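You operate a simulated robot arm through the tools that you are given. There is no shell and no other tool.

You are at the controls of a simulated robot arm. One attempt, no reset.

## Task
Press the bearing into the bracket with the blue press; both lie on the bench.
Fine: load both on the press tray and push the tray in first. Where these are worked on the way, their far stop is far enough and under half their travel is too little: press tray.

The check looks at the end state, three seconds after you hand in, the way a careful person would. Anything else that was tipped, shoved, dropped, spilled or broken makes it a failure.

## Robot
A 7-joint arm with a two-finger parallel gripper, fixed in place. Base frame: the origin is at the foot of the arm, x ahead of it, y to its left, z up. Lengths are in mm, angles in degrees, forces in N, time in s.
With the tool pointing down near the work surface it reaches from about 420 to 900 mm from the base axis. Its first joint turns from -115.0 to 115.0 degrees. Payload 3.91 kg.
Tool frame: the origin (TCP) lies between the finger pads and is the grasp point; the fingertips stand 30 mm ahead of it; z points along the fingers, y is the line along which they close. Largest opening 110 mm; finger width 20, thickness 10; the body of the gripper, 48 by 112 mm, starts 55 mm behind the TCP.
Orientation is told as [roll, pitch, yaw] about the base's x, y, z axes, in that order, counted from this pose: with the fingers straight down and closing along the base's y, the tool's x points along the base's -x, its y along +y and its z along -z.

## Interface
- The arm moves only by the tool play_rows. Its argument "increments" is a list of rows, each an object of numbers (a shift or turn left out is 0, a gripper value left out holds the last): "tx", "ty", "tz": the shift along the base's x, y, z in mm; "ax", "ay", "az": the turn, a rotation vector about the base's x, y, z in degrees; "grip": the closure, from 0 (fully open) to 1 (shut). In form: [{"tx": .., "ty": .., "tz": .., "ax": .., "ay": .., "az": .., "grip": ..}, ...]. A call has 1 to 20 rows; each row shifts and turns the commanded pose from where the row before left it. Each row takes 0.2 s and may step no farther than 50 mm and 8.6 degrees from the row before; otherwise, or with a gripper value out of range, the whole call is refused. Where a pose cannot be reached the arm comes as near as it can. A force on the tool above 90 N (or 10 N above the force at the start of the call, whichever is more), or a blocked arm, ends the call early, and 0.2 s more pass. The fingers move at their own pace (about 153 mm/s each) and stop on an object; they squeeze with about 34 N. The grip force told is the motor's: it shows also when the fingers shut on nothing. Time passes only in rows, and 0.2 s behind the last, so rows that do not move let the fingers close. It gives the time, the measured TCP pose, the force on the tool (base axes), the opening and the grip force at its end, in the units of the frame above (readings bear some noise), with the torque about the TCP (base axes, N m) and any sound that the robot's microphone picked up.
- Cameras (640 x 400 px; columns grow to the right, rows downward): "scene" is fixed at [49.7, 652, 1568.2]; the picture's right is [-0.57, -0.82, 0.00], its down [-0.48, 0.33, -0.81] and it looks along [0.67, -0.46, -0.58] (base axes); focal length 313 px, centre (320, 200). "wrist" rides on the gripper at [72, 17, -103] in the tool frame; the picture's right is [-0.23, 0.97, 0.00], its down [-0.76, -0.18, -0.62] and it looks along [-0.61, -0.14, 0.78] (tool axes); focal length 222 px, centre (320, 200). There is no depth. A picture from a camera that has moved, and an enlarged one, comes with that camera's place and axes in the base frame and with its lens.
- get_image(camera): a new picture of that camera. The clock stands still meanwhile.
- move_column(by): slides the trunk up (or, below 0, down) by that many mm; the arm rides with it, the base frame stays. It gives what a move gives, with no picture.
- close_up(camera, box): a new picture of the part [left, top, right, bottom] of that camera's present view, enlarged. The clock stands still meanwhile.
- close_job(): hands the job in; it is judged then, once.

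Places have to be worked out from the pictures, the camera data and where the tool is seen. Open the gripper and draw the arm clear of the work before you hand the job in, unless the task says otherwise.

The tools are called as a command line: name --argument value ..., lists and objects as JSON in quotes. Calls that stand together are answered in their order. play_rows: Moves the arm, as the interface text tells. Its arguments: {"type":"object","properties":{"increments":{"type":"array"}},"required":["increments"]} The other tools are called the same way: move_column (by) slides the trunk up or down; get_image (camera) takes a picture; close_up (camera, box) takes an enlarged picture of a part of a camera's view; close_job () hands the job in.

At the start:

```text
clock: 0.0
tool_pos: [370.6, 267.8, 1388.6]
tool_rot: [0.0, -0.1, 0.1]
wrist_force: [0.7, 0.4, 0.4]
moment: [0.0, 0.01, 0.0]
width: 109.9
gripper_force: 0.1
trunk travel left (down, up): [-825.0, 165.0]
```

scene: 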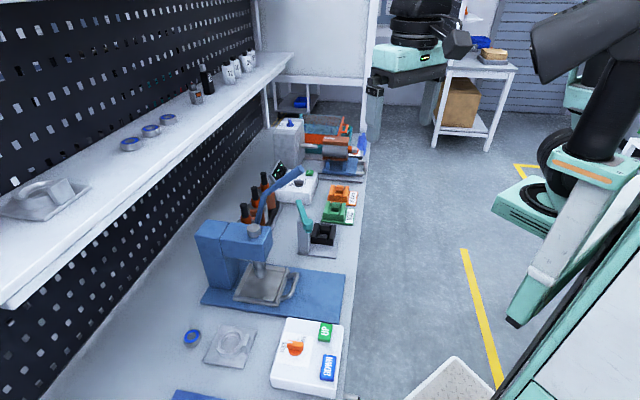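
wrist: 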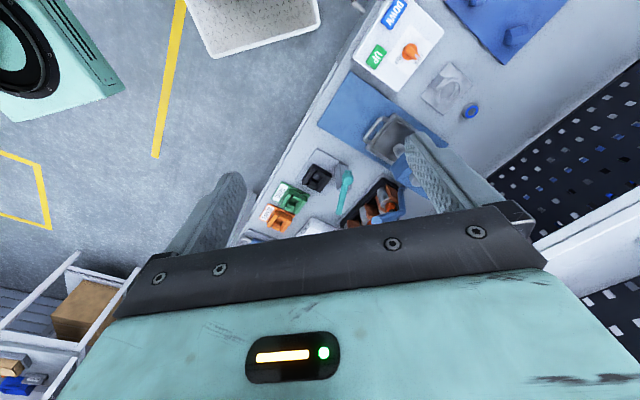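

I see a blue press with a lever and a tray, a bracket and a blue bearing ring in front of it, and a control box with UP/DOWN buttons. I'll take enlarged views to work out the details.

close_up --camera "scene" --box '[160, 160, 360, 285]'

close_up --camera "scene" --box '[160, 275, 360, 400]'

close_up --camera "wrist" --box '[280, 0, 520, 150]'

```text
3.20 times, centred on (260, 222) of scene
camera zoom: at [49.7, 652.0, 1568.2], right [-0.57, -0.82, 0.0], down [-0.48, 0.33, -0.81], along [0.67, -0.46, -0.58], focal length 1003 px, centre (512, 128)
```

zoom: 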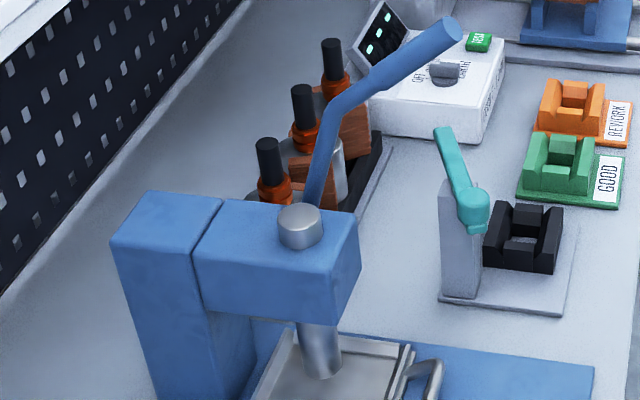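

```text
3.20 times, centred on (260, 338) of scene
camera zoom: at [49.7, 652.0, 1568.2], right [-0.57, -0.82, 0.0], down [-0.48, 0.33, -0.81], along [0.67, -0.46, -0.58], focal length 1003 px, centre (512, -240)
```

zoom: 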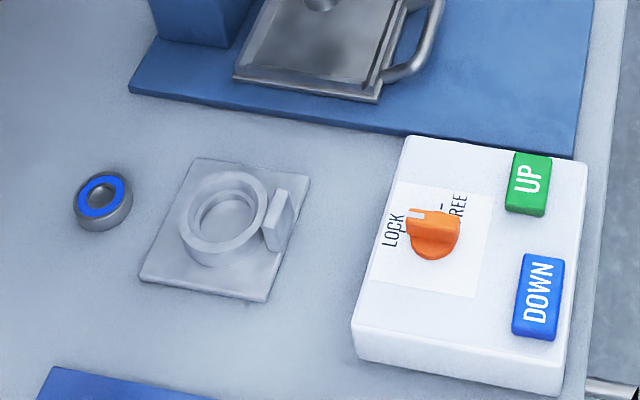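

```text
2.67 times, centred on (400, 75) of wrist
camera zoom: at [298.4, 284.4, 1491.3], right [0.23, 0.97, 0.0], down [0.76, -0.18, 0.62], along [0.61, -0.14, -0.78], focal length 592 px, centre (107, 533)
```

zoom: 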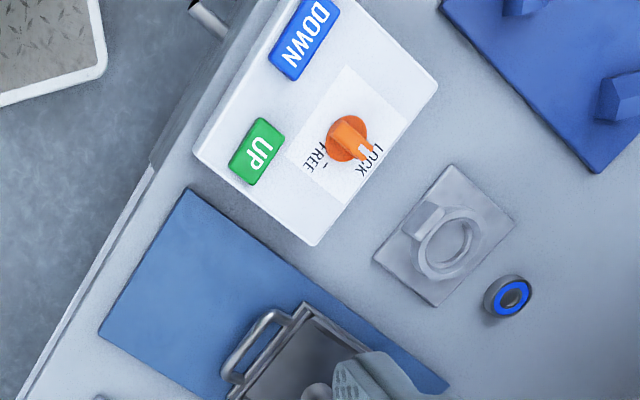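

Before moving, I'll look closer at the knob, the press, and the lever to see the initial states.

close_up --camera "scene" --box '[265, 310, 345, 360]'

close_up --camera "scene" --box '[190, 215, 350, 315]'

close_up --camera "wrist" --box '[340, 0, 460, 75]'

close_up --camera "wrist" --box '[230, 75, 470, 225]'

close_up --camera "scene" --box '[440, 0, 640, 125]'

```text
8.00 times, centred on (305, 335) of scene
camera zoom: at [49.7, 652.0, 1568.2], right [-0.57, -0.82, 0.0], down [-0.48, 0.33, -0.81], along [0.67, -0.46, -0.58], focal length 2507 px, centre (440, -880)
```

zoom: 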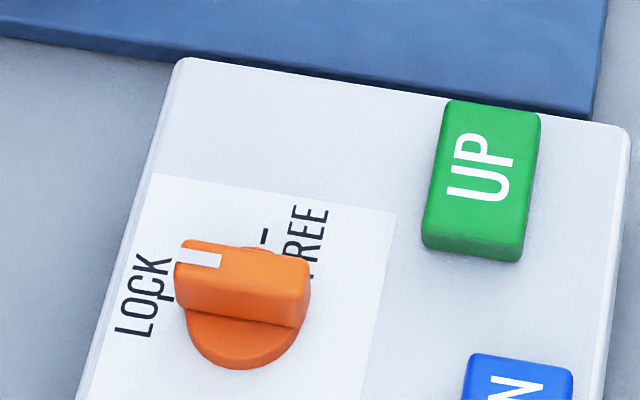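

```text
4.00 times, centred on (270, 265) of scene
camera zoom: at [49.7, 652.0, 1568.2], right [-0.57, -0.82, 0.0], down [-0.48, 0.33, -0.81], along [0.67, -0.46, -0.58], focal length 1254 px, centre (520, -60)
```

zoom: 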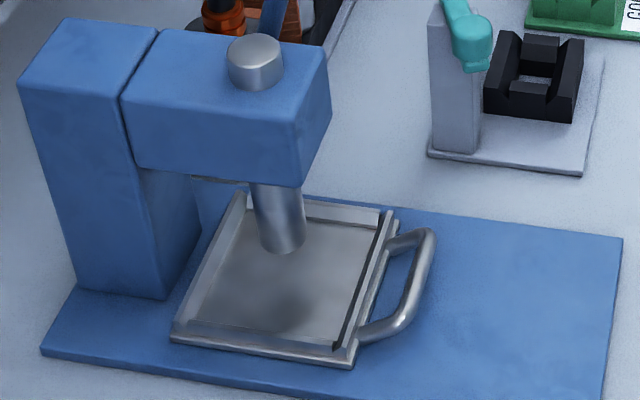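

```text
5.33 times, centred on (400, 38) of wrist
camera zoom: at [298.4, 284.4, 1491.3], right [0.23, 0.97, 0.0], down [0.76, -0.18, 0.62], along [0.61, -0.14, -0.78], focal length 1185 px, centre (-107, 1067)
```

zoom: 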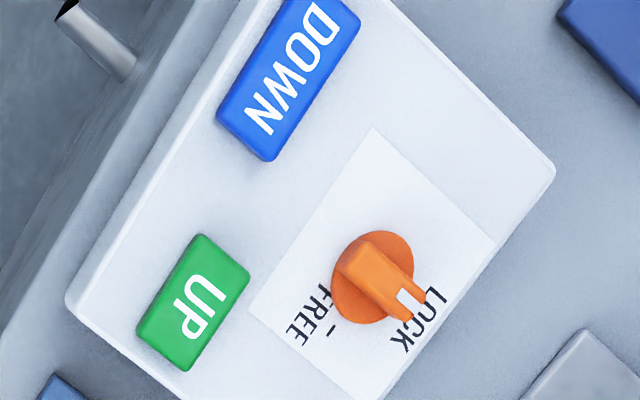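

```text
2.67 times, centred on (350, 150) of wrist
camera zoom: at [298.4, 284.4, 1491.3], right [0.23, 0.97, 0.0], down [0.76, -0.18, 0.62], along [0.61, -0.14, -0.78], focal length 592 px, centre (240, 333)
```

zoom: 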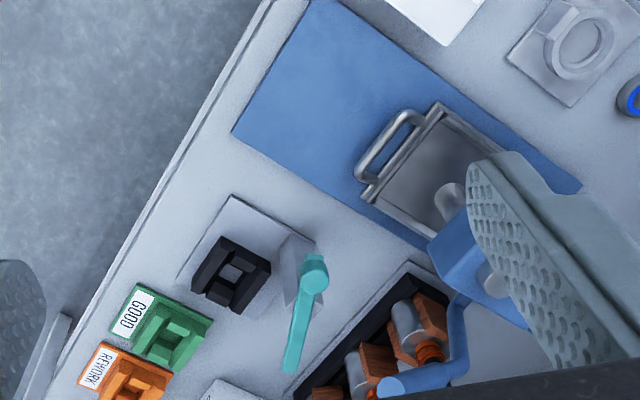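

```text
3.20 times, centred on (540, 62) of scene
camera zoom: at [49.7, 652.0, 1568.2], right [-0.57, -0.82, 0.0], down [-0.48, 0.33, -0.81], along [0.67, -0.46, -0.58], focal length 1003 px, centre (-384, 640)
```

zoom: 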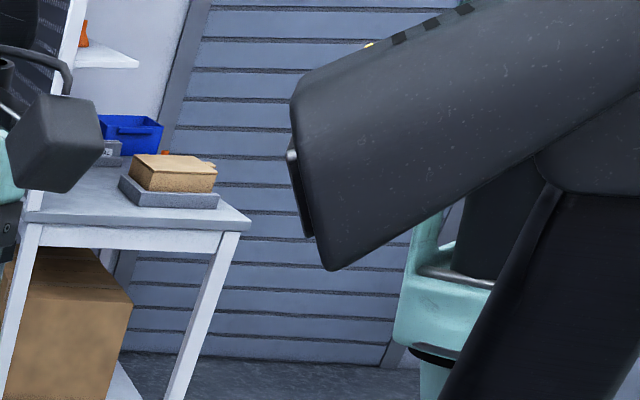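

The knob points at LOCK, and the tray sits under the ram with its handle toward the robot. I put the bench front edge at about 47° to base x, so I'll turn the gripper to line up with the bench and look again from there.

play_rows --increments '[{"az": 7.8, "tx": 8, "ty": 8}, {"az": 7.8, "tx": 8, "ty": 8}, {"az": 7.8, "tx": 8, "ty": 8}, {"az": 7.8, "tx": 8, "ty": 8}, {"az": 7.8, "tx": 8, "ty": 8}, {"az": 7.6, "tx": 8, "ty": 8}]'

get_image --camera "wrist"

get_image --camera "scene"

```text
clock: 1.4
tool_pos: [419.7, 315.4, 1388.2]
tool_rot: [0.1, 0.0, 46.6]
wrist_force: [-0.8, 0.3, -1.0]
moment: [0.01, 0.01, 0.01]
width: 110.1
gripper_force: 0.0
trunk travel left (down, up): [-825.0, 165.0]
```

```text
taken
camera wrist: at [357.3, 273.9, 1490.9], right [-0.55, 0.83, 0.0], down [0.65, 0.43, 0.62], along [0.52, 0.35, -0.78], focal length 222 px, centre (320, 200)
```

wrist: 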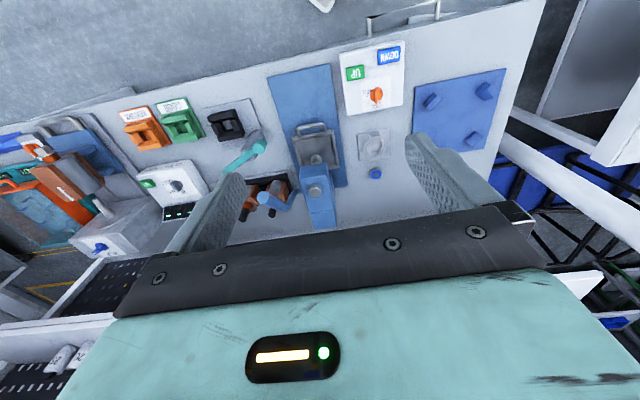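

```text
taken
```

scene: 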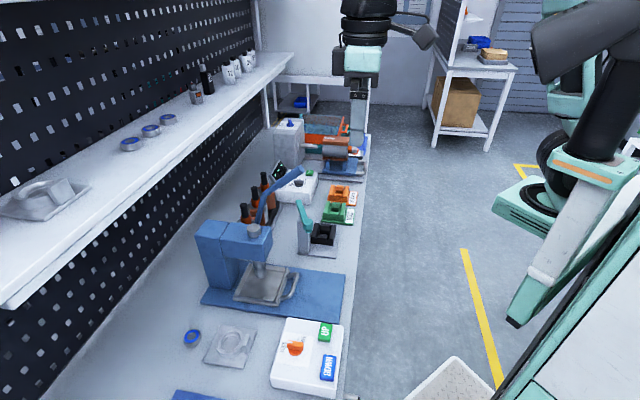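

Now the wrist view covers the whole work area (it is upside down: the robot side is at the top). I'll zoom in to triangulate with the scene camera.

close_up --camera "wrist" --box '[250, 30, 410, 130]'

close_up --camera "wrist" --box '[250, 110, 410, 210]'

close_up --camera "wrist" --box '[340, 20, 580, 170]'

close_up --camera "wrist" --box '[80, 70, 280, 195]'

```text
4.00 times, centred on (330, 80) of wrist
camera zoom: at [357.3, 273.9, 1490.9], right [-0.55, 0.83, 0.0], down [0.65, 0.43, 0.62], along [0.52, 0.35, -0.78], focal length 888 px, centre (280, 680)
```

zoom: 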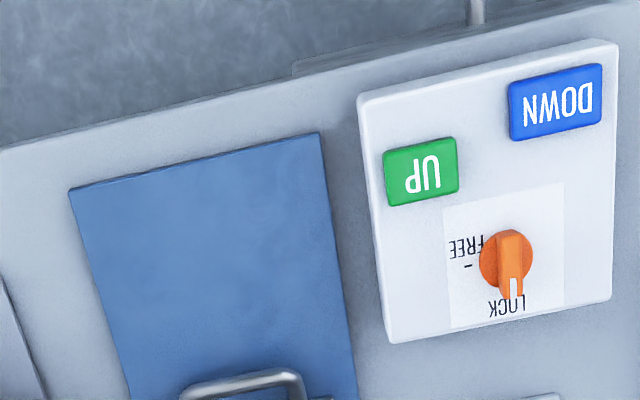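

```text
4.00 times, centred on (330, 160) of wrist
camera zoom: at [357.3, 273.9, 1490.9], right [-0.55, 0.83, 0.0], down [0.65, 0.43, 0.62], along [0.52, 0.35, -0.78], focal length 888 px, centre (280, 360)
```

zoom: 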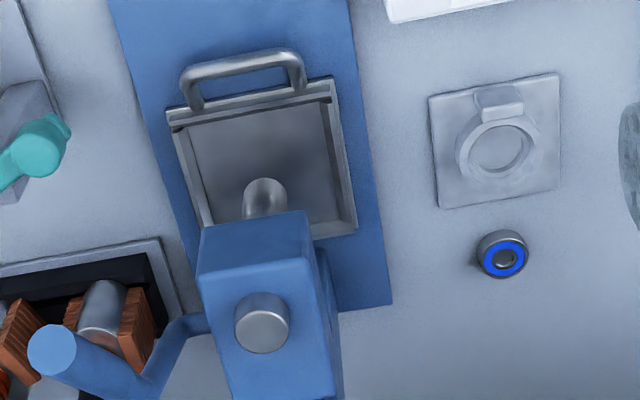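

```text
2.67 times, centred on (460, 95) of wrist
camera zoom: at [357.3, 273.9, 1490.9], right [-0.55, 0.83, 0.0], down [0.65, 0.43, 0.62], along [0.52, 0.35, -0.78], focal length 592 px, centre (-53, 480)
```

zoom: 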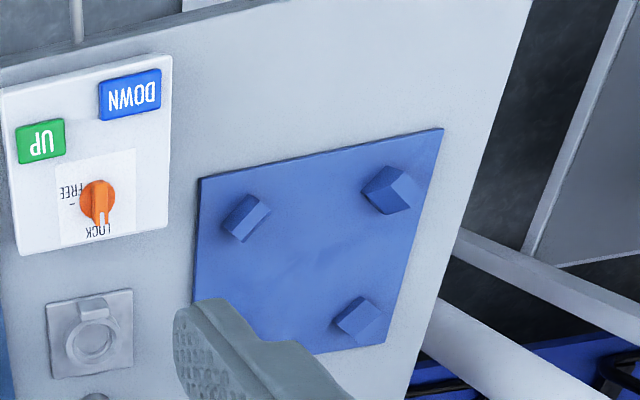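

```text
3.20 times, centred on (180, 132) of wrist
camera zoom: at [357.3, 273.9, 1490.9], right [-0.55, 0.83, 0.0], down [0.65, 0.43, 0.62], along [0.52, 0.35, -0.78], focal length 711 px, centre (768, 416)
```

zoom: 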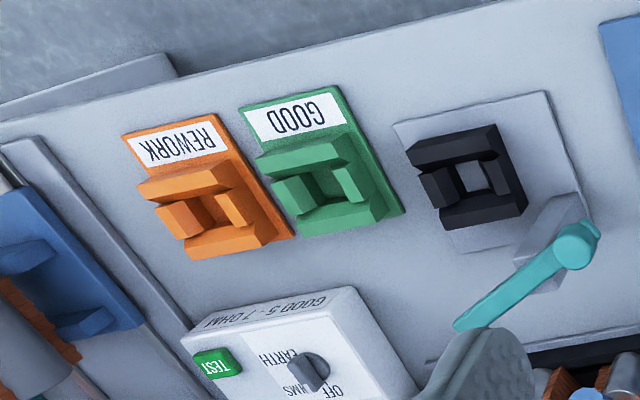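

By triangulation the bench surface is near z≈805. That puts the bracket at about (535, 593), the bearing at about (599, 669), the tray at about (640, 450) under the ram and the lever tip at about (608, 326, 1190). I'll hover above the bracket to measure it better and see how far I can reach.

play_rows --increments '[{"tx": 11.5, "ty": 27.8, "tz": -33.8}, {"tx": 11.5, "ty": 27.8, "tz": -33.8}, {"tx": 11.5, "ty": 27.8, "tz": -33.8}, {"tx": 11.5, "ty": 27.8, "tz": -33.8}, {"tx": 11.5, "ty": 27.8, "tz": -33.8}, {"tx": 11.5, "ty": 27.8, "tz": -33.8}, {"tx": 11.5, "ty": 27.8, "tz": -33.8}, {"tx": 11.5, "ty": 27.8, "tz": -33.8}, {"tx": 11.5, "ty": 27.8, "tz": -33.8}, {"tx": 11.5, "ty": 27.8, "tz": -33.8}]'

get_image --camera "wrist"

get_image --camera "scene"

```text
clock: 3.6
tool_pos: [522.8, 537.4, 1054.6]
tool_rot: [0.1, -0.1, 46.6]
wrist_force: [-0.1, 0.5, 1.4]
moment: [-0.01, -0.02, 0.03]
width: 109.9
gripper_force: 0.1
out of reach, approached as far as the arm can: row 9, 10
trunk travel left (down, up): [-825.0, 165.0]
```

```text
taken
camera wrist: at [459.6, 496.8, 1158.7], right [-0.55, 0.83, 0.0], down [0.65, 0.43, 0.62], along [0.52, 0.34, -0.78], focal length 222 px, centre (320, 200)
```

wrist: 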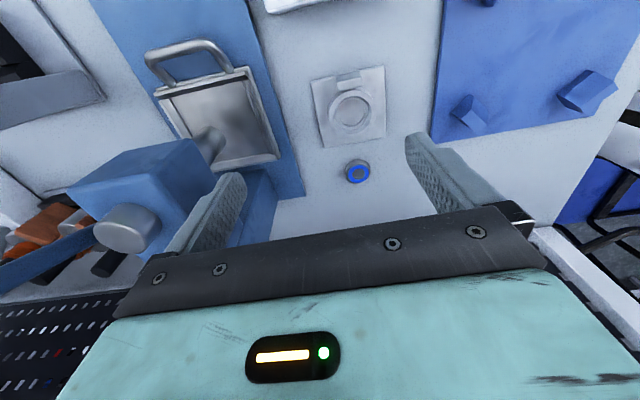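

```text
taken
```

scene: 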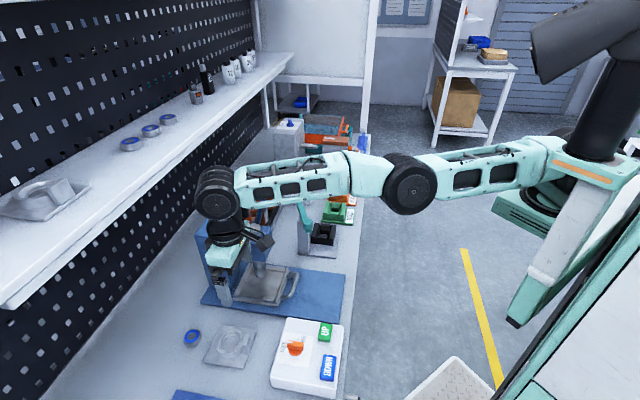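

The arm runs out of reach at about 750 mm from the axis at this trunk height. I'll raise and retract the tool first, then lower the trunk so the shoulder sits nearer the bench.

play_rows --increments '[{"tx": -10, "ty": -12, "tz": 43}, {"tx": -10, "ty": -12, "tz": 43}, {"tx": -10, "ty": -12, "tz": 43}, {"tx": -10, "ty": -12, "tz": 43}, {"tx": -10, "ty": -12, "tz": 43}, {"tx": -10, "ty": -12, "tz": 43}, {"tx": -10, "ty": -12, "tz": 43}, {"tx": -10, "ty": -12, "tz": 40}]'

```text
clock: 5.4
tool_pos: [458.6, 474.2, 1382.1]
tool_rot: [0.0, 0.1, 46.7]
wrist_force: [-0.4, 0.6, -0.2]
moment: [0.0, -0.02, -0.02]
width: 110.0
gripper_force: 0.0
out of reach, approached as far as the arm can: row 1, 2, 3, 4, 8
trunk travel left (down, up): [-825.0, 165.0]
```

The tool is now at z≈1382, clear of everything. I'll lower the trunk 300 mm, which takes the tool down to about 1080, still above the press top at roughly 1060 and off to its side.

move_column --by -250

get_image --camera "scene"

```text
clock: 8.0
tool_pos: [458.7, 474.7, 1132.8]
tool_rot: [0.0, -0.1, 46.5]
wrist_force: [-0.8, 0.0, 0.4]
moment: [0.02, 0.02, 0.02]
width: 110.2
gripper_force: 0.1
trunk travel left (down, up): [-575.0, 415.0]
```

```text
taken
```

scene: 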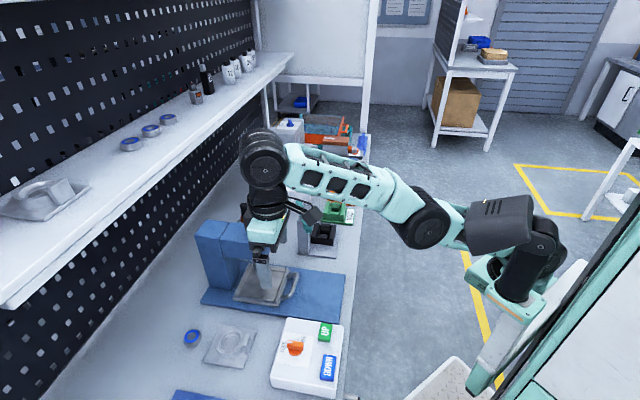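

The trunk is down 250 mm and the arm is bent with its elbow low. I'll test the reach toward the bracket at this height.

play_rows --increments '[{"tx": 12, "ty": 14, "tz": -20}, {"tx": 12, "ty": 14, "tz": -20}, {"tx": 12, "ty": 14, "tz": -20}, {"tx": 12, "ty": 14, "tz": -20}, {"tx": 12, "ty": 14, "tz": -20}, {"tx": 12, "ty": 14, "tz": -20}]'

get_image --camera "wrist"

get_image --camera "scene"

```text
clock: 9.4
tool_pos: [512.2, 509.3, 1000.8]
tool_rot: [0.0, -0.1, 46.5]
wrist_force: [-0.5, -0.7, 0.2]
moment: [-0.03, 0.01, 0.0]
width: 110.0
gripper_force: 0.0
out of reach, approached as far as the arm can: row 1, 2, 3, 4, 5, 6
trunk travel left (down, up): [-575.0, 415.0]
```

```text
taken
camera wrist: at [450.6, 467.5, 1103.6], right [-0.55, 0.83, 0.0], down [0.65, 0.43, 0.62], along [0.52, 0.34, -0.78], focal length 222 px, centre (320, 200)
```

wrist: 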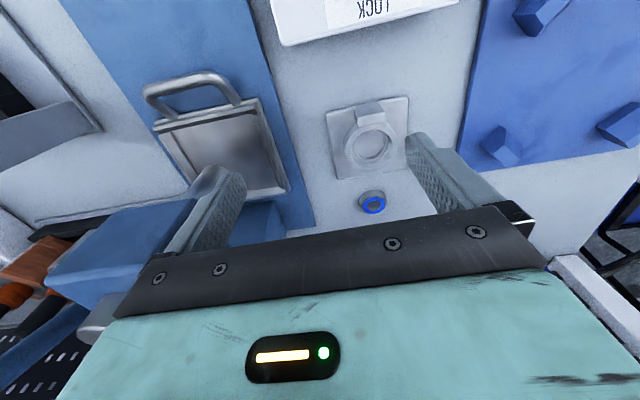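

```text
taken
```

scene: 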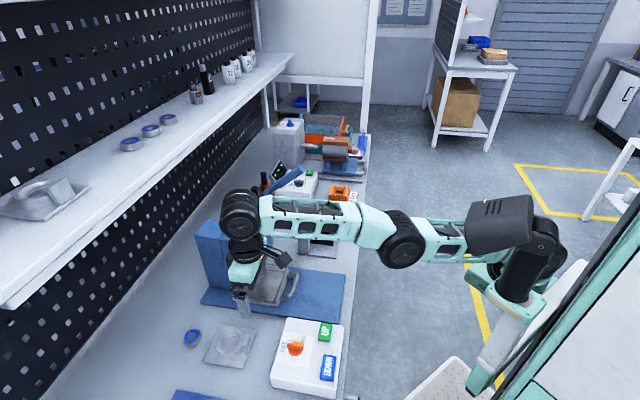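

Reach at this height is about 720 mm, which isn't enough. I'll look closely at how the arm is posed to find a better trunk height.

close_up --camera "scene" --box '[360, 150, 640, 400]'

close_up --camera "scene" --box '[200, 150, 440, 320]'

```text
1.60 times, centred on (500, 275) of scene
camera zoom: at [49.7, 652.0, 1568.2], right [-0.57, -0.82, 0.0], down [-0.48, 0.33, -0.81], along [0.67, -0.46, -0.58], focal length 501 px, centre (32, 80)
```

zoom: 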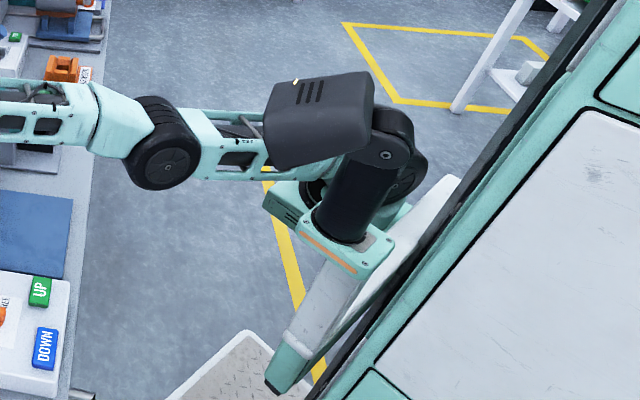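

```text
2.35 times, centred on (320, 235) of scene
camera zoom: at [49.7, 652.0, 1568.2], right [-0.57, -0.82, 0.0], down [-0.48, 0.33, -0.81], along [0.67, -0.46, -0.58], focal length 737 px, centre (320, 118)
```

zoom: 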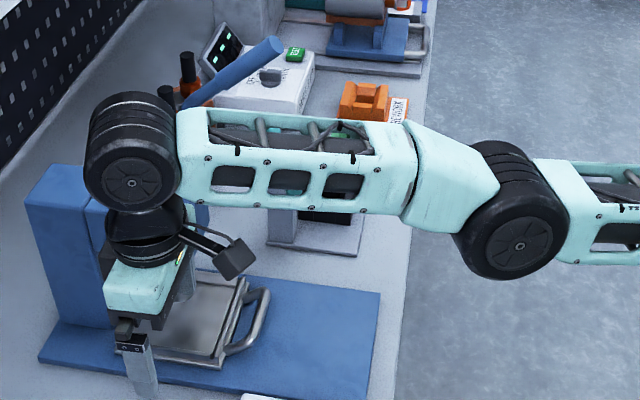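

The arm isn't stretched straight, so the limit may come from its pose. I'll bring the command back inside reach and probe in +x, toward the press handle side, while staying clear of the press head.

play_rows --increments '[{"tx": -10, "ty": -40, "tz": 0}, {"tx": -10, "ty": -40, "tz": 0}, {"tx": -10, "ty": -40, "tz": 0}, {"tx": 0, "ty": 0, "tz": 0}]'

get_image --camera "scene"

```text
clock: 10.4
tool_pos: [484.8, 387.5, 1002.7]
tool_rot: [0.0, -0.1, 46.6]
wrist_force: [-0.3, 0.0, -0.8]
moment: [0.0, 0.0, 0.0]
width: 109.8
gripper_force: 0.0
out of reach, approached as far as the arm can: row 1
trunk travel left (down, up): [-575.0, 415.0]
```

```text
taken
```

scene: 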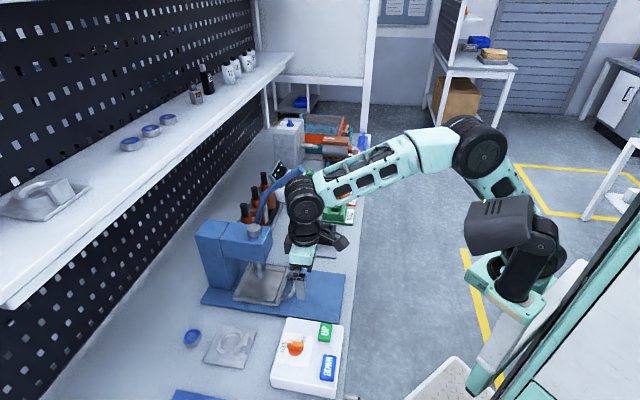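

The command base is reset to the reached pose on each call, and the elbow has now flipped up. I'll extend toward the bracket again from this elbow-up posture.

play_rows --increments '[{"tx": 6, "ty": 25, "tz": 0}, {"tx": 6, "ty": 25, "tz": 0}, {"tx": 6, "ty": 25, "tz": 0}, {"tx": 6, "ty": 25, "tz": 0}, {"tx": 6, "ty": 25, "tz": 0}, {"tx": 6, "ty": 25, "tz": 0}, {"tx": 6, "ty": 25, "tz": 0}]'

get_image --camera "scene"

```text
clock: 12.0
tool_pos: [512.6, 513.1, 988.1]
tool_rot: [0.0, 0.0, 46.7]
wrist_force: [0.4, -0.5, 0.7]
moment: [0.04, 0.01, -0.02]
width: 109.9
gripper_force: 0.0
out of reach, approached as far as the arm can: row 5, 6, 7
trunk travel left (down, up): [-575.0, 415.0]
```

```text
taken
```

scene: 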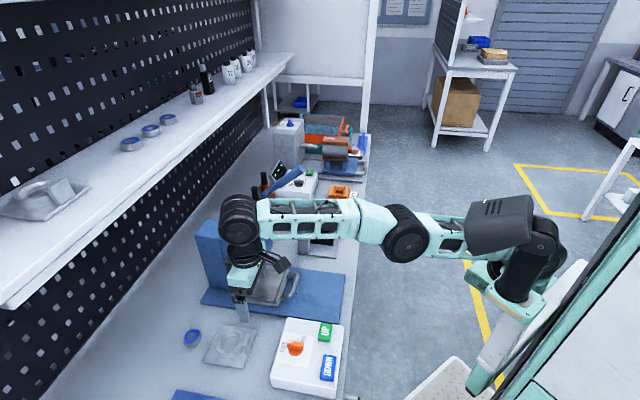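

Lower tool heights seem to reach slightly farther, since the shortfall includes +z. I'll go down to z≈895 (fingertips ≈865, above the bracket) and push outward along the bench normal to see how far it goes.

play_rows --increments '[{"tx": -8, "ty": -8, "tz": -30}, {"tx": 0, "ty": 0, "tz": -30}, {"tx": 0, "ty": 0, "tz": -32}, {"tx": 14, "ty": 15, "tz": 0}, {"tx": 14, "ty": 15, "tz": 0}, {"tx": 14, "ty": 15, "tz": 0}, {"tx": 14, "ty": 15, "tz": 0}]'

get_image --camera "wrist"

get_image --camera "scene"

```text
clock: 13.6
tool_pos: [531.4, 526.3, 895.7]
tool_rot: [0.0, 0.1, 46.6]
wrist_force: [0.5, -0.7, 0.2]
moment: [0.01, 0.03, 0.04]
width: 109.8
gripper_force: 0.0
out of reach, approached as far as the arm can: row 5, 6, 7
trunk travel left (down, up): [-575.0, 415.0]
```

```text
taken
camera wrist: at [469.0, 484.9, 999.3], right [-0.55, 0.83, 0.0], down [0.65, 0.43, 0.62], along [0.52, 0.34, -0.78], focal length 222 px, centre (320, 200)
```

wrist: 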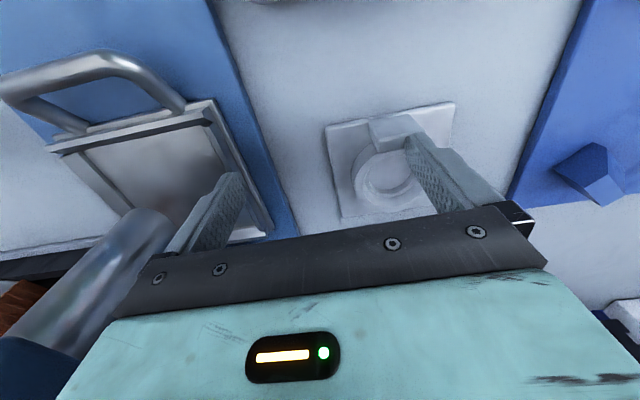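

```text
taken
```

scene: 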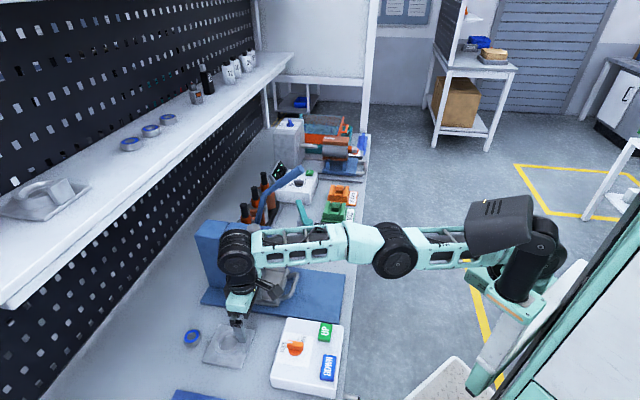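

At z≈895 the limit is about 748 mm. I'll check whether the limit depends on direction by rising and probing to the left, over the open bench, toward (400, 610).

play_rows --increments '[{"tx": -20, "ty": -20, "tz": 35}, {"tx": -20, "ty": 10, "tz": 35}, {"tx": -25, "ty": 20, "tz": 35}, {"tx": -25, "ty": 25, "tz": 0}, {"tx": -25, "ty": 25, "tz": 0}, {"tx": -20, "ty": 30, "tz": 0}, {"tx": 0, "ty": 30, "tz": 0}, {"tx": 0, "ty": 30, "tz": 0}, {"tx": 0, "ty": 30, "tz": 0}]'

get_image --camera "scene"

```text
clock: 15.6
tool_pos: [390.3, 557.7, 985.8]
tool_rot: [0.0, 0.0, 46.6]
wrist_force: [0.3, 0.0, -0.4]
moment: [0.04, -0.01, -0.01]
width: 110.3
gripper_force: 0.0
out of reach, approached as far as the arm can: row 3, 4, 5, 6, 7, 8, 9
trunk travel left (down, up): [-575.0, 415.0]
```

```text
taken
```

scene: 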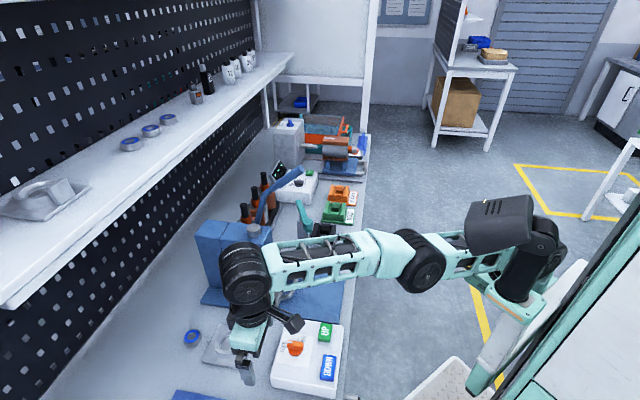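

The limit acts like a sphere centred off to the right of the base axis, as if the first joint isn't swinging left. I'll retract and swing left around the base to force a better arm posture, then extend again.

play_rows --increments '[{"tx": -30, "ty": -25, "tz": 10}, {"tx": -30, "ty": -15, "tz": 10}, {"tx": -35, "ty": -10, "tz": 10}, {"tx": -35, "ty": 0, "tz": 0}, {"tx": -35, "ty": 0, "tz": 0}, {"tx": -35, "ty": 0, "tz": 0}, {"tx": -35, "ty": 0, "tz": 0}]'

get_image --camera "scene"

```text
clock: 17.4
tool_pos: [213.0, 562.3, 1022.9]
tool_rot: [-0.8, 0.5, 42.5]
wrist_force: [0.4, 0.7, -0.4]
moment: [0.01, 0.0, -0.03]
width: 110.0
gripper_force: 0.1
out of reach, approached as far as the arm can: row 1, 2, 3, 5
trunk travel left (down, up): [-575.0, 415.0]
stopped in row 7: the arm was blocked; the commanded pose is now the measured one
```

```text
taken
```

scene: 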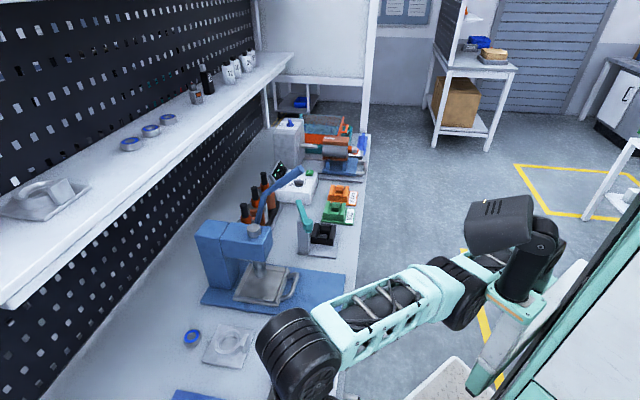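

The arm bumped its own structure at the mount and stopped. I'll look closely at that area before moving away.

close_up --camera "scene" --box '[360, 150, 640, 400]'

close_up --camera "scene" --box '[430, 180, 590, 330]'

```text
1.60 times, centred on (500, 275) of scene
camera zoom: at [49.7, 652.0, 1568.2], right [-0.57, -0.82, 0.0], down [-0.48, 0.33, -0.81], along [0.67, -0.46, -0.58], focal length 501 px, centre (32, 80)
```

zoom: 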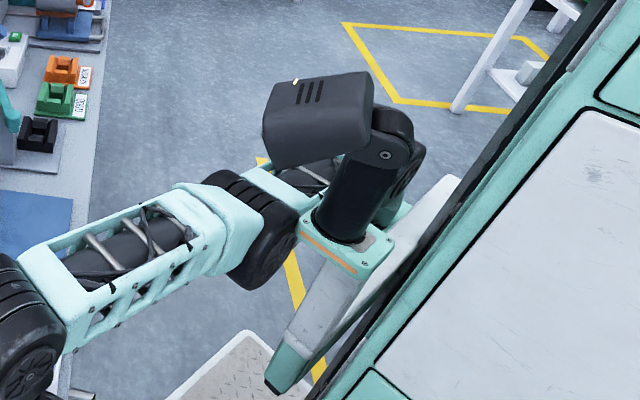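

```text
2.67 times, centred on (510, 255) of scene
camera zoom: at [49.7, 652.0, 1568.2], right [-0.57, -0.82, 0.0], down [-0.48, 0.33, -0.81], along [0.67, -0.46, -0.58], focal length 836 px, centre (-187, 53)
```

zoom: 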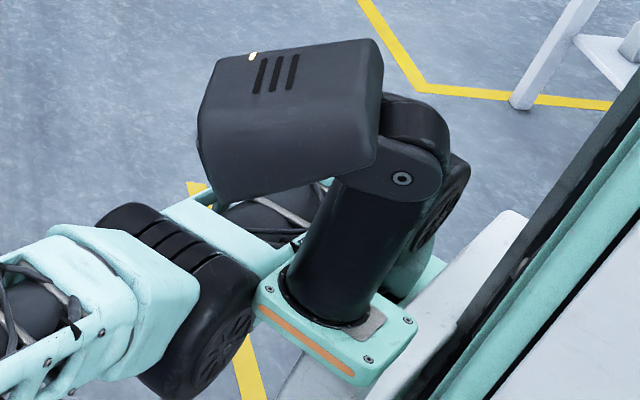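

The obstacle is the robot's own sensor head: the elbow touched its mount, and the real shoulder is hidden behind it. I'll back away and swing the tool to the right, around the base in front of the bench, to re-pose the arm.

play_rows --increments '[{"tx": 25, "ty": -10, "tz": 5}, {"tx": 30, "ty": -20, "tz": 5}, {"tx": 30, "ty": -30, "tz": 5}, {"tx": 30, "ty": -35, "tz": 5, "az": 2}, {"tx": 30, "ty": -35, "tz": 5, "az": 2}, {"tx": 25, "ty": -40, "tz": 0}, {"tx": 25, "ty": -40, "tz": 0}, {"tx": 20, "ty": -45, "tz": 0}, {"tx": 20, "ty": -45, "tz": 0}, {"tx": 15, "ty": -45, "tz": 0}, {"tx": 15, "ty": -45, "tz": 0}]'

get_image --camera "scene"

```text
clock: 19.8
tool_pos: [518.6, 340.5, 1107.8]
tool_rot: [-0.7, 0.3, 46.4]
wrist_force: [-0.6, 0.4, 0.0]
moment: [-0.04, -0.02, -0.03]
width: 109.7
gripper_force: 0.1
out of reach, approached as far as the arm can: row 1, 2, 3, 4, 5, 6, 7, 8
trunk travel left (down, up): [-575.0, 415.0]
```

```text
taken
```

scene: 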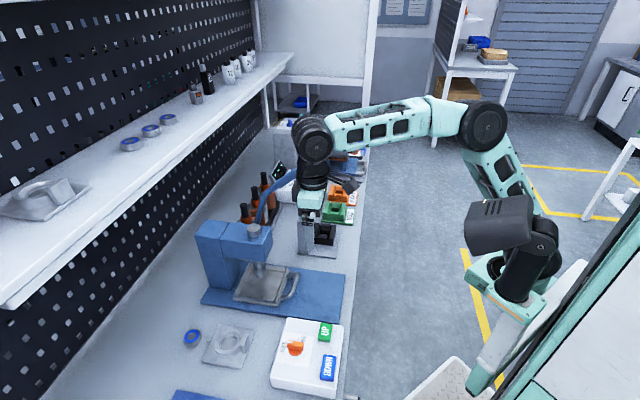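

The arm lagged well behind the commanded path and sits close to the lever. I'll hold still one step to see where it has settled.

play_rows --increments '[{"tx": 0, "ty": 0, "tz": 0}]'

get_image --camera "wrist"

close_up --camera "scene" --box '[200, 90, 400, 215]'

```text
clock: 20.2
tool_pos: [518.1, 340.5, 1108.1]
tool_rot: [-0.8, 0.5, 46.6]
wrist_force: [0.1, -0.5, -0.1]
moment: [0.02, -0.01, 0.01]
width: 109.9
gripper_force: 0.2
trunk travel left (down, up): [-575.0, 415.0]
```

```text
taken
camera wrist: at [455.6, 300.6, 1211.0], right [-0.55, 0.83, -0.01], down [0.65, 0.44, 0.62], along [0.52, 0.33, -0.79], focal length 222 px, centre (320, 200)
```

wrist: 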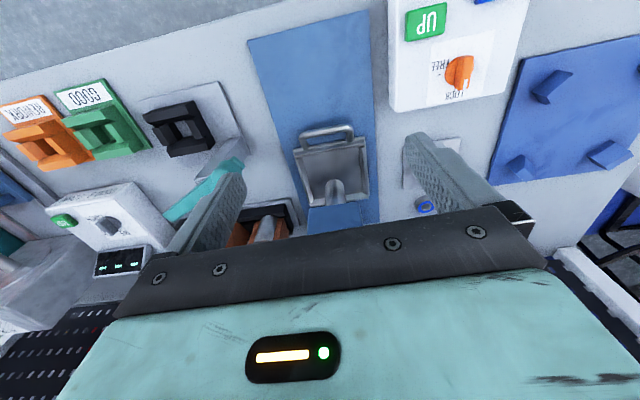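

```text
3.20 times, centred on (300, 152) of scene
camera zoom: at [49.7, 652.0, 1568.2], right [-0.57, -0.82, 0.0], down [-0.48, 0.33, -0.81], along [0.67, -0.46, -0.58], focal length 1003 px, centre (384, 352)
```

zoom: 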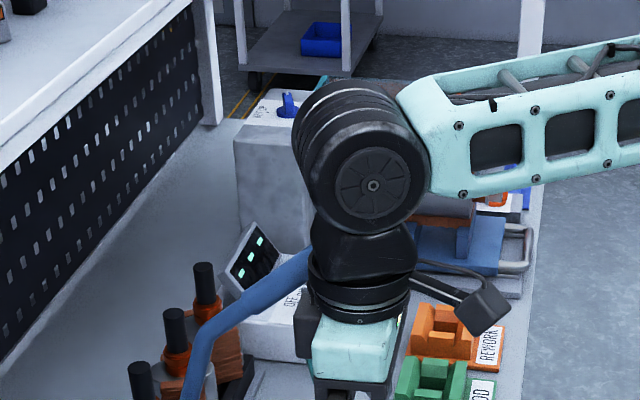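

close_up --camera "scene" --box '[430, 180, 590, 330]'

```text
2.67 times, centred on (510, 255) of scene
camera zoom: at [49.7, 652.0, 1568.2], right [-0.57, -0.82, 0.0], down [-0.48, 0.33, -0.81], along [0.67, -0.46, -0.58], focal length 836 px, centre (-187, 53)
```

zoom: 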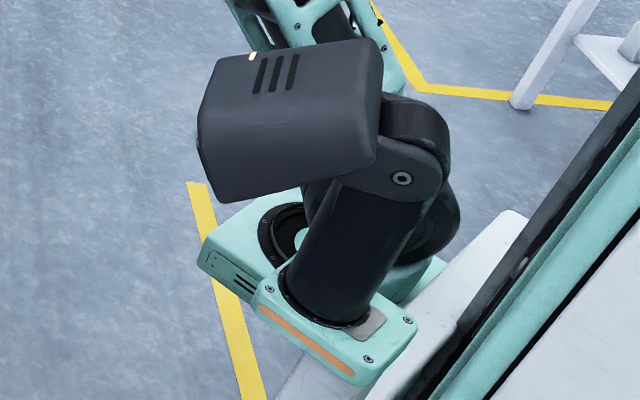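

I now understand the limits. With the tool pointing down the reachable region is a sphere of about 628 mm around a shoulder near (249, −28), so the far parts will need an outward tilt. I'll move away from the lever, fix the small tilt, and look at the tray.

play_rows --increments '[{"tx": -18, "ty": -3, "tz": 0, "ax": 0.45, "ay": 0.12}, {"tx": -18, "ty": -3, "tz": 0, "ax": 0.45, "ay": 0.12}, {"tx": -18, "ty": -3, "tz": 0}, {"tx": 0, "ty": 0, "tz": 0}]'

get_image --camera "wrist"

close_up --camera "wrist" --box '[230, 80, 430, 205]'

close_up --camera "scene" --box '[190, 170, 350, 270]'

```text
clock: 21.2
tool_pos: [463.6, 333.4, 1106.3]
tool_rot: [0.0, 0.0, 46.6]
wrist_force: [-0.1, 0.0, 0.7]
moment: [-0.01, 0.0, -0.01]
width: 109.9
gripper_force: 0.0
trunk travel left (down, up): [-575.0, 415.0]
```

```text
taken
camera wrist: at [400.5, 292.0, 1209.2], right [-0.55, 0.83, 0.0], down [0.65, 0.43, 0.62], along [0.52, 0.34, -0.78], focal length 222 px, centre (320, 200)
```

wrist: 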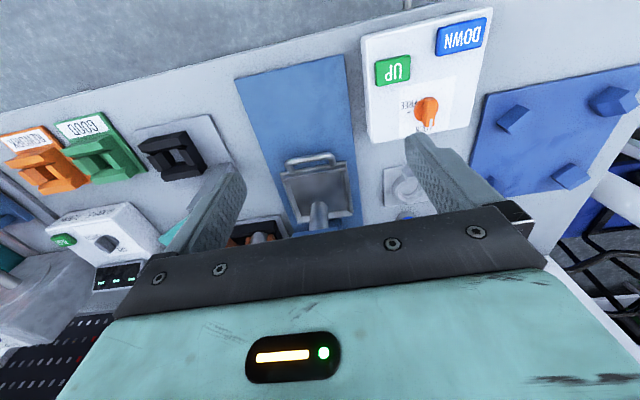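

```text
3.20 times, centred on (330, 142) of wrist
camera zoom: at [400.5, 292.0, 1209.2], right [-0.55, 0.83, 0.0], down [0.65, 0.43, 0.62], along [0.52, 0.34, -0.78], focal length 711 px, centre (288, 384)
```

zoom: 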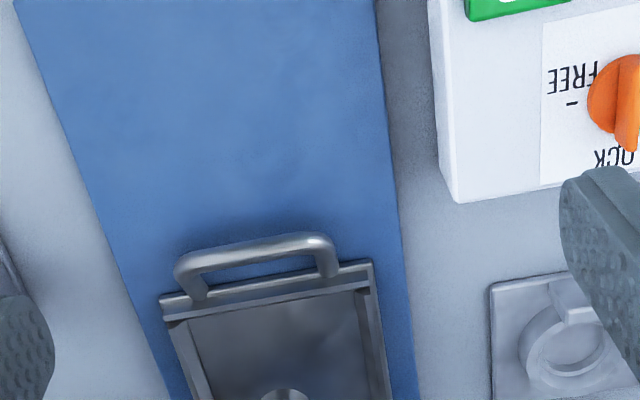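

```text
4.00 times, centred on (270, 220) of scene
camera zoom: at [49.7, 652.0, 1568.2], right [-0.57, -0.82, 0.0], down [-0.48, 0.33, -0.81], along [0.67, -0.46, -0.58], focal length 1254 px, centre (520, 120)
```

zoom: 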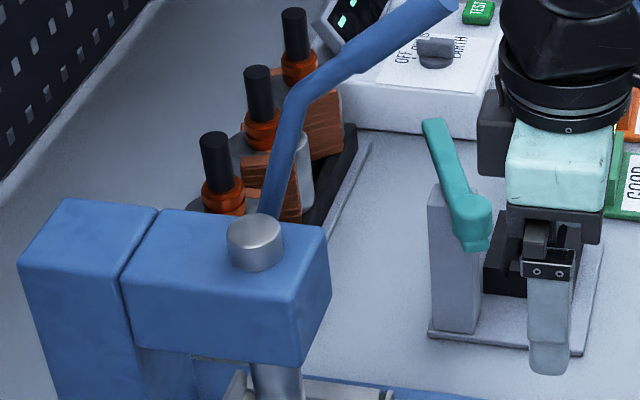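

The press axis measures about 44.5° in azimuth. The handle bar sits near (570, 382, 849). I'll rotate the gripper about −92° so the fingers close along the tray's sliding direction, then look again.

play_rows --increments '[{"az": -8.4}, {"az": -8.4}, {"az": -8.4}, {"az": -8.4}, {"az": -8.4}, {"az": -8.4}, {"az": -8.4}, {"az": -8.4}, {"az": -8.4}, {"az": -8.4}, {"az": -8.1}, {"az": 0}]'

get_image --camera "wrist"

get_image --camera "scene"

```text
clock: 23.8
tool_pos: [463.7, 333.5, 1105.6]
tool_rot: [0.0, 0.0, -45.5]
wrist_force: [0.9, -0.4, -0.4]
moment: [-0.01, -0.01, 0.02]
width: 109.9
gripper_force: 0.2
trunk travel left (down, up): [-575.0, 415.0]
```

```text
taken
camera wrist: at [422.7, 397.0, 1208.0], right [0.85, 0.52, 0.0], down [0.41, -0.67, 0.62], along [0.32, -0.53, -0.78], focal length 222 px, centre (320, 200)
```

wrist: 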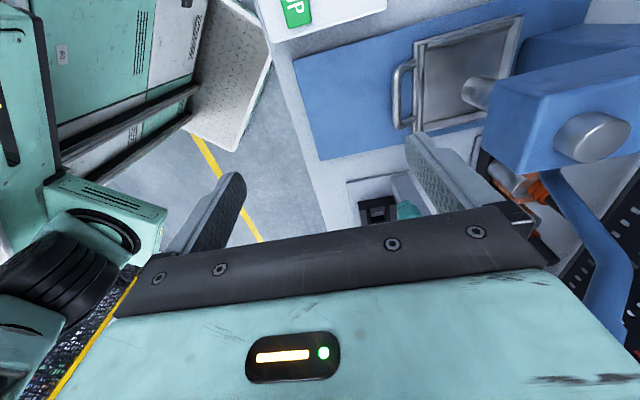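

```text
taken
```

scene: 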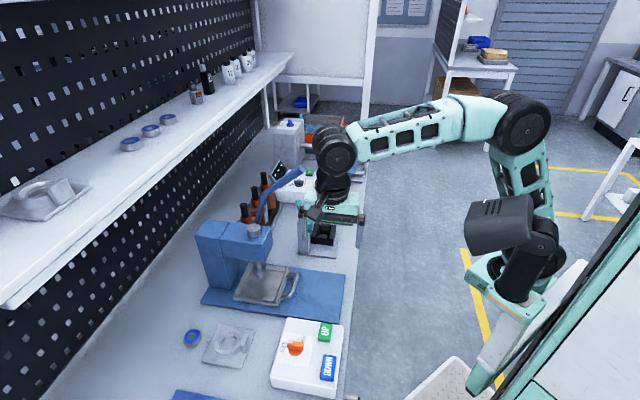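

This view shows the press, tray, handle and lever well. I'll zoom in on them.

close_up --camera "wrist" --box '[380, 10, 540, 110]'

close_up --camera "wrist" --box '[460, 40, 640, 350]'

close_up --camera "wrist" --box '[270, 10, 430, 170]'

```text
4.00 times, centred on (460, 60) of wrist
camera zoom: at [422.7, 397.0, 1208.0], right [0.85, 0.52, 0.0], down [0.41, -0.67, 0.62], along [0.32, -0.53, -0.78], focal length 888 px, centre (-240, 760)
```

zoom: 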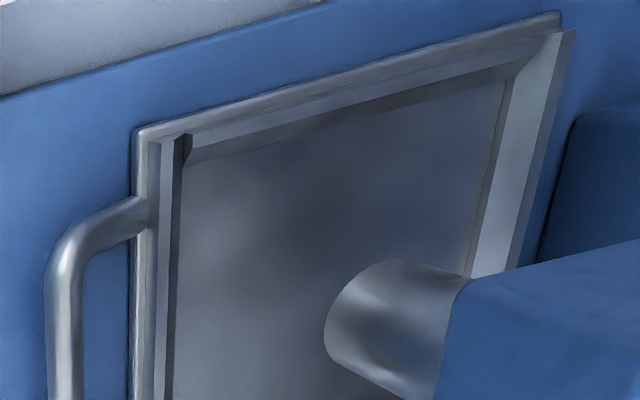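

```text
1.29 times, centred on (550, 195) of wrist
camera zoom: at [422.7, 397.0, 1208.0], right [0.85, 0.52, 0.0], down [0.41, -0.67, 0.62], along [0.32, -0.53, -0.78], focal length 287 px, centre (23, 206)
```

zoom: 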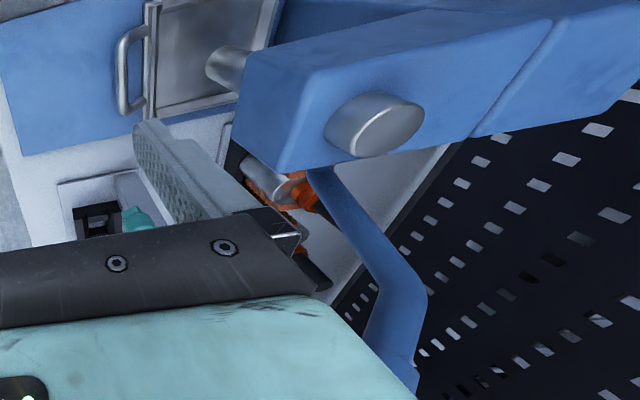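

```text
2.50 times, centred on (350, 90) of wrist
camera zoom: at [422.7, 397.0, 1208.0], right [0.85, 0.52, 0.0], down [0.41, -0.67, 0.62], along [0.32, -0.53, -0.78], focal length 555 px, centre (245, 475)
```

zoom: 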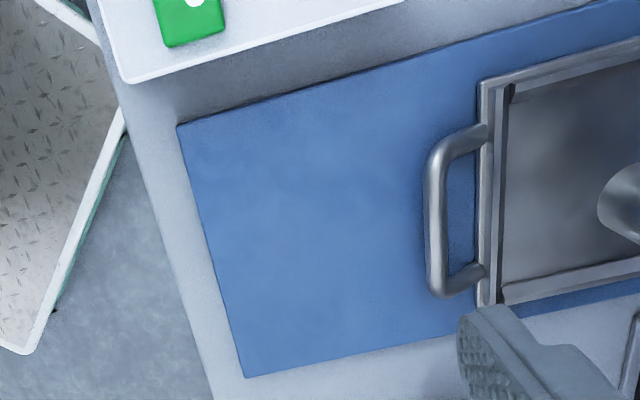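

The handle bar centre is at about n≈672, e≈128 in press coordinates, z≈852, with a gap of about 25 mm behind it. I'll tilt the gripper 12° so its body stays clear of the press head, set a narrow opening, and hover over the bar.

play_rows --increments '[{"ax": 4.2, "ay": -4.28, "grip": 0.745}, {"ax": 4.2, "ay": -4.28}, {"tx": 20, "ty": 8, "tz": -30}, {"tx": 22, "ty": 9, "tz": -30}, {"tx": 22, "ty": 9, "tz": -30}, {"tx": 22, "ty": 9, "tz": -30}, {"tx": 0, "ty": 0, "tz": 0}]'

get_image --camera "wrist"

get_image --camera "scene"

```text
clock: 25.4
tool_pos: [547.2, 367.8, 985.9]
tool_rot: [12.0, -0.1, -45.5]
wrist_force: [-0.6, -0.4, -0.4]
moment: [0.01, 0.01, 0.01]
width: 28.0
gripper_force: 0.0
trunk travel left (down, up): [-575.0, 415.0]
```

```text
taken
camera wrist: at [492.2, 415.6, 1090.4], right [0.84, 0.51, 0.2], down [0.32, -0.76, 0.57], along [0.44, -0.42, -0.79], focal length 222 px, centre (320, 200)
```

wrist: 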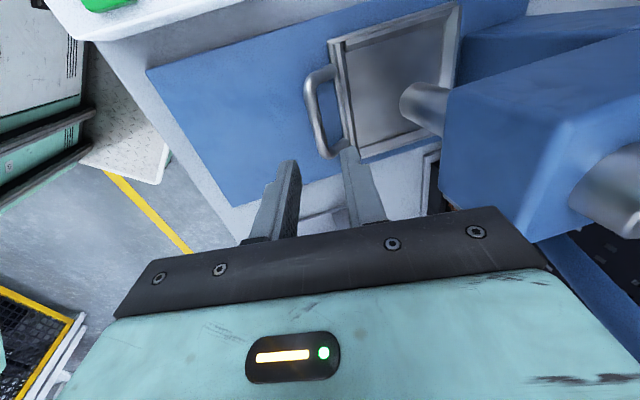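

```text
taken
```

scene: 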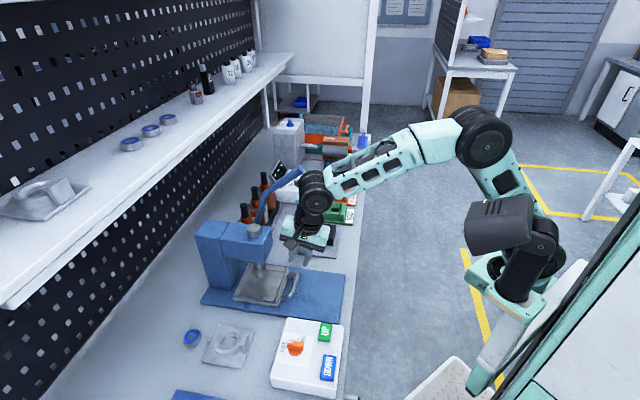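

close_up --camera "wrist" --box '[270, 40, 430, 180]'

close_up --camera "scene" --box '[230, 240, 330, 310]'

```text
2.86 times, centred on (350, 110) of wrist
camera zoom: at [492.2, 415.6, 1090.4], right [0.84, 0.51, 0.2], down [0.32, -0.76, 0.57], along [0.44, -0.42, -0.79], focal length 635 px, centre (234, 457)
```

zoom: 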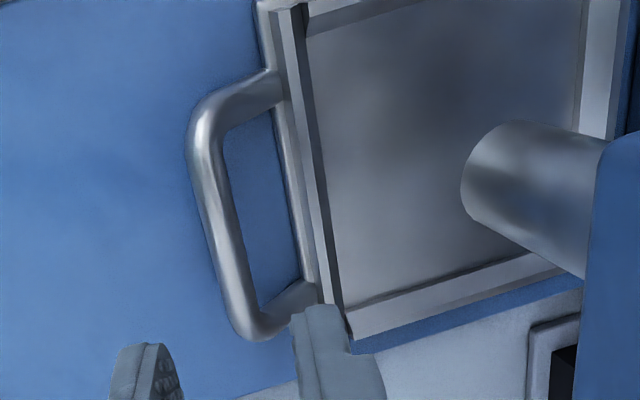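

```text
5.71 times, centred on (280, 275) of scene
camera zoom: at [49.7, 652.0, 1568.2], right [-0.57, -0.82, 0.0], down [-0.48, 0.33, -0.81], along [0.67, -0.46, -0.58], focal length 1791 px, centre (549, -229)
```

zoom: 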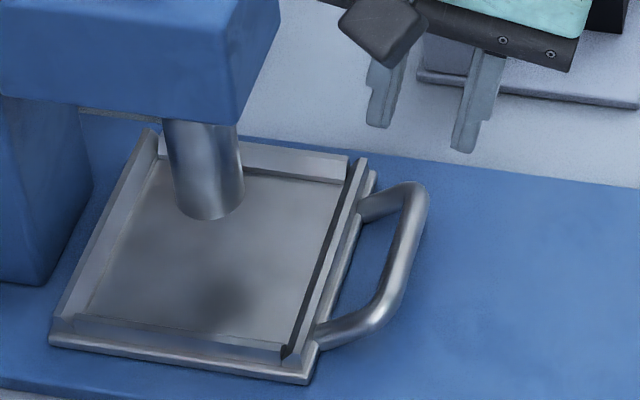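

The bar is at roughly n≈670, e≈124, z≈857. I'll come down along the tool axis to just above it and check alignment before straddling it.

play_rows --increments '[{"tx": 3.6, "ty": 2.1, "tz": -27}, {"tx": 3.6, "ty": 2.1, "tz": -27}, {"tx": 3.6, "ty": 2.2, "tz": -25}, {"tx": 0, "ty": 0, "tz": 0}]'

close_up --camera "wrist" --box '[240, 60, 440, 220]'

close_up --camera "scene" --box '[230, 240, 330, 310]'

```text
clock: 26.4
tool_pos: [558.4, 375.2, 904.6]
tool_rot: [12.0, 0.0, -45.6]
wrist_force: [-0.3, 0.3, -0.5]
moment: [0.01, -0.01, -0.02]
width: 28.0
gripper_force: 0.1
trunk travel left (down, up): [-575.0, 415.0]
```

```text
2.50 times, centred on (340, 140) of wrist
camera zoom: at [503.0, 423.5, 1009.0], right [0.84, 0.51, 0.2], down [0.32, -0.76, 0.57], along [0.44, -0.42, -0.79], focal length 555 px, centre (270, 350)
```

zoom: 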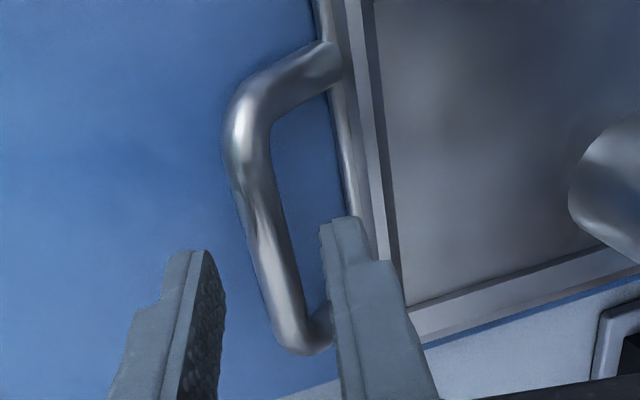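

```text
5.71 times, centred on (280, 275) of scene
camera zoom: at [49.7, 652.0, 1568.2], right [-0.57, -0.82, 0.0], down [-0.48, 0.33, -0.81], along [0.67, -0.46, -0.58], focal length 1791 px, centre (549, -229)
```

zoom: 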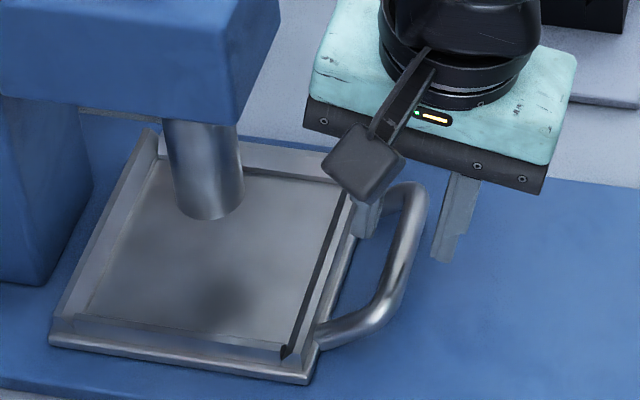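

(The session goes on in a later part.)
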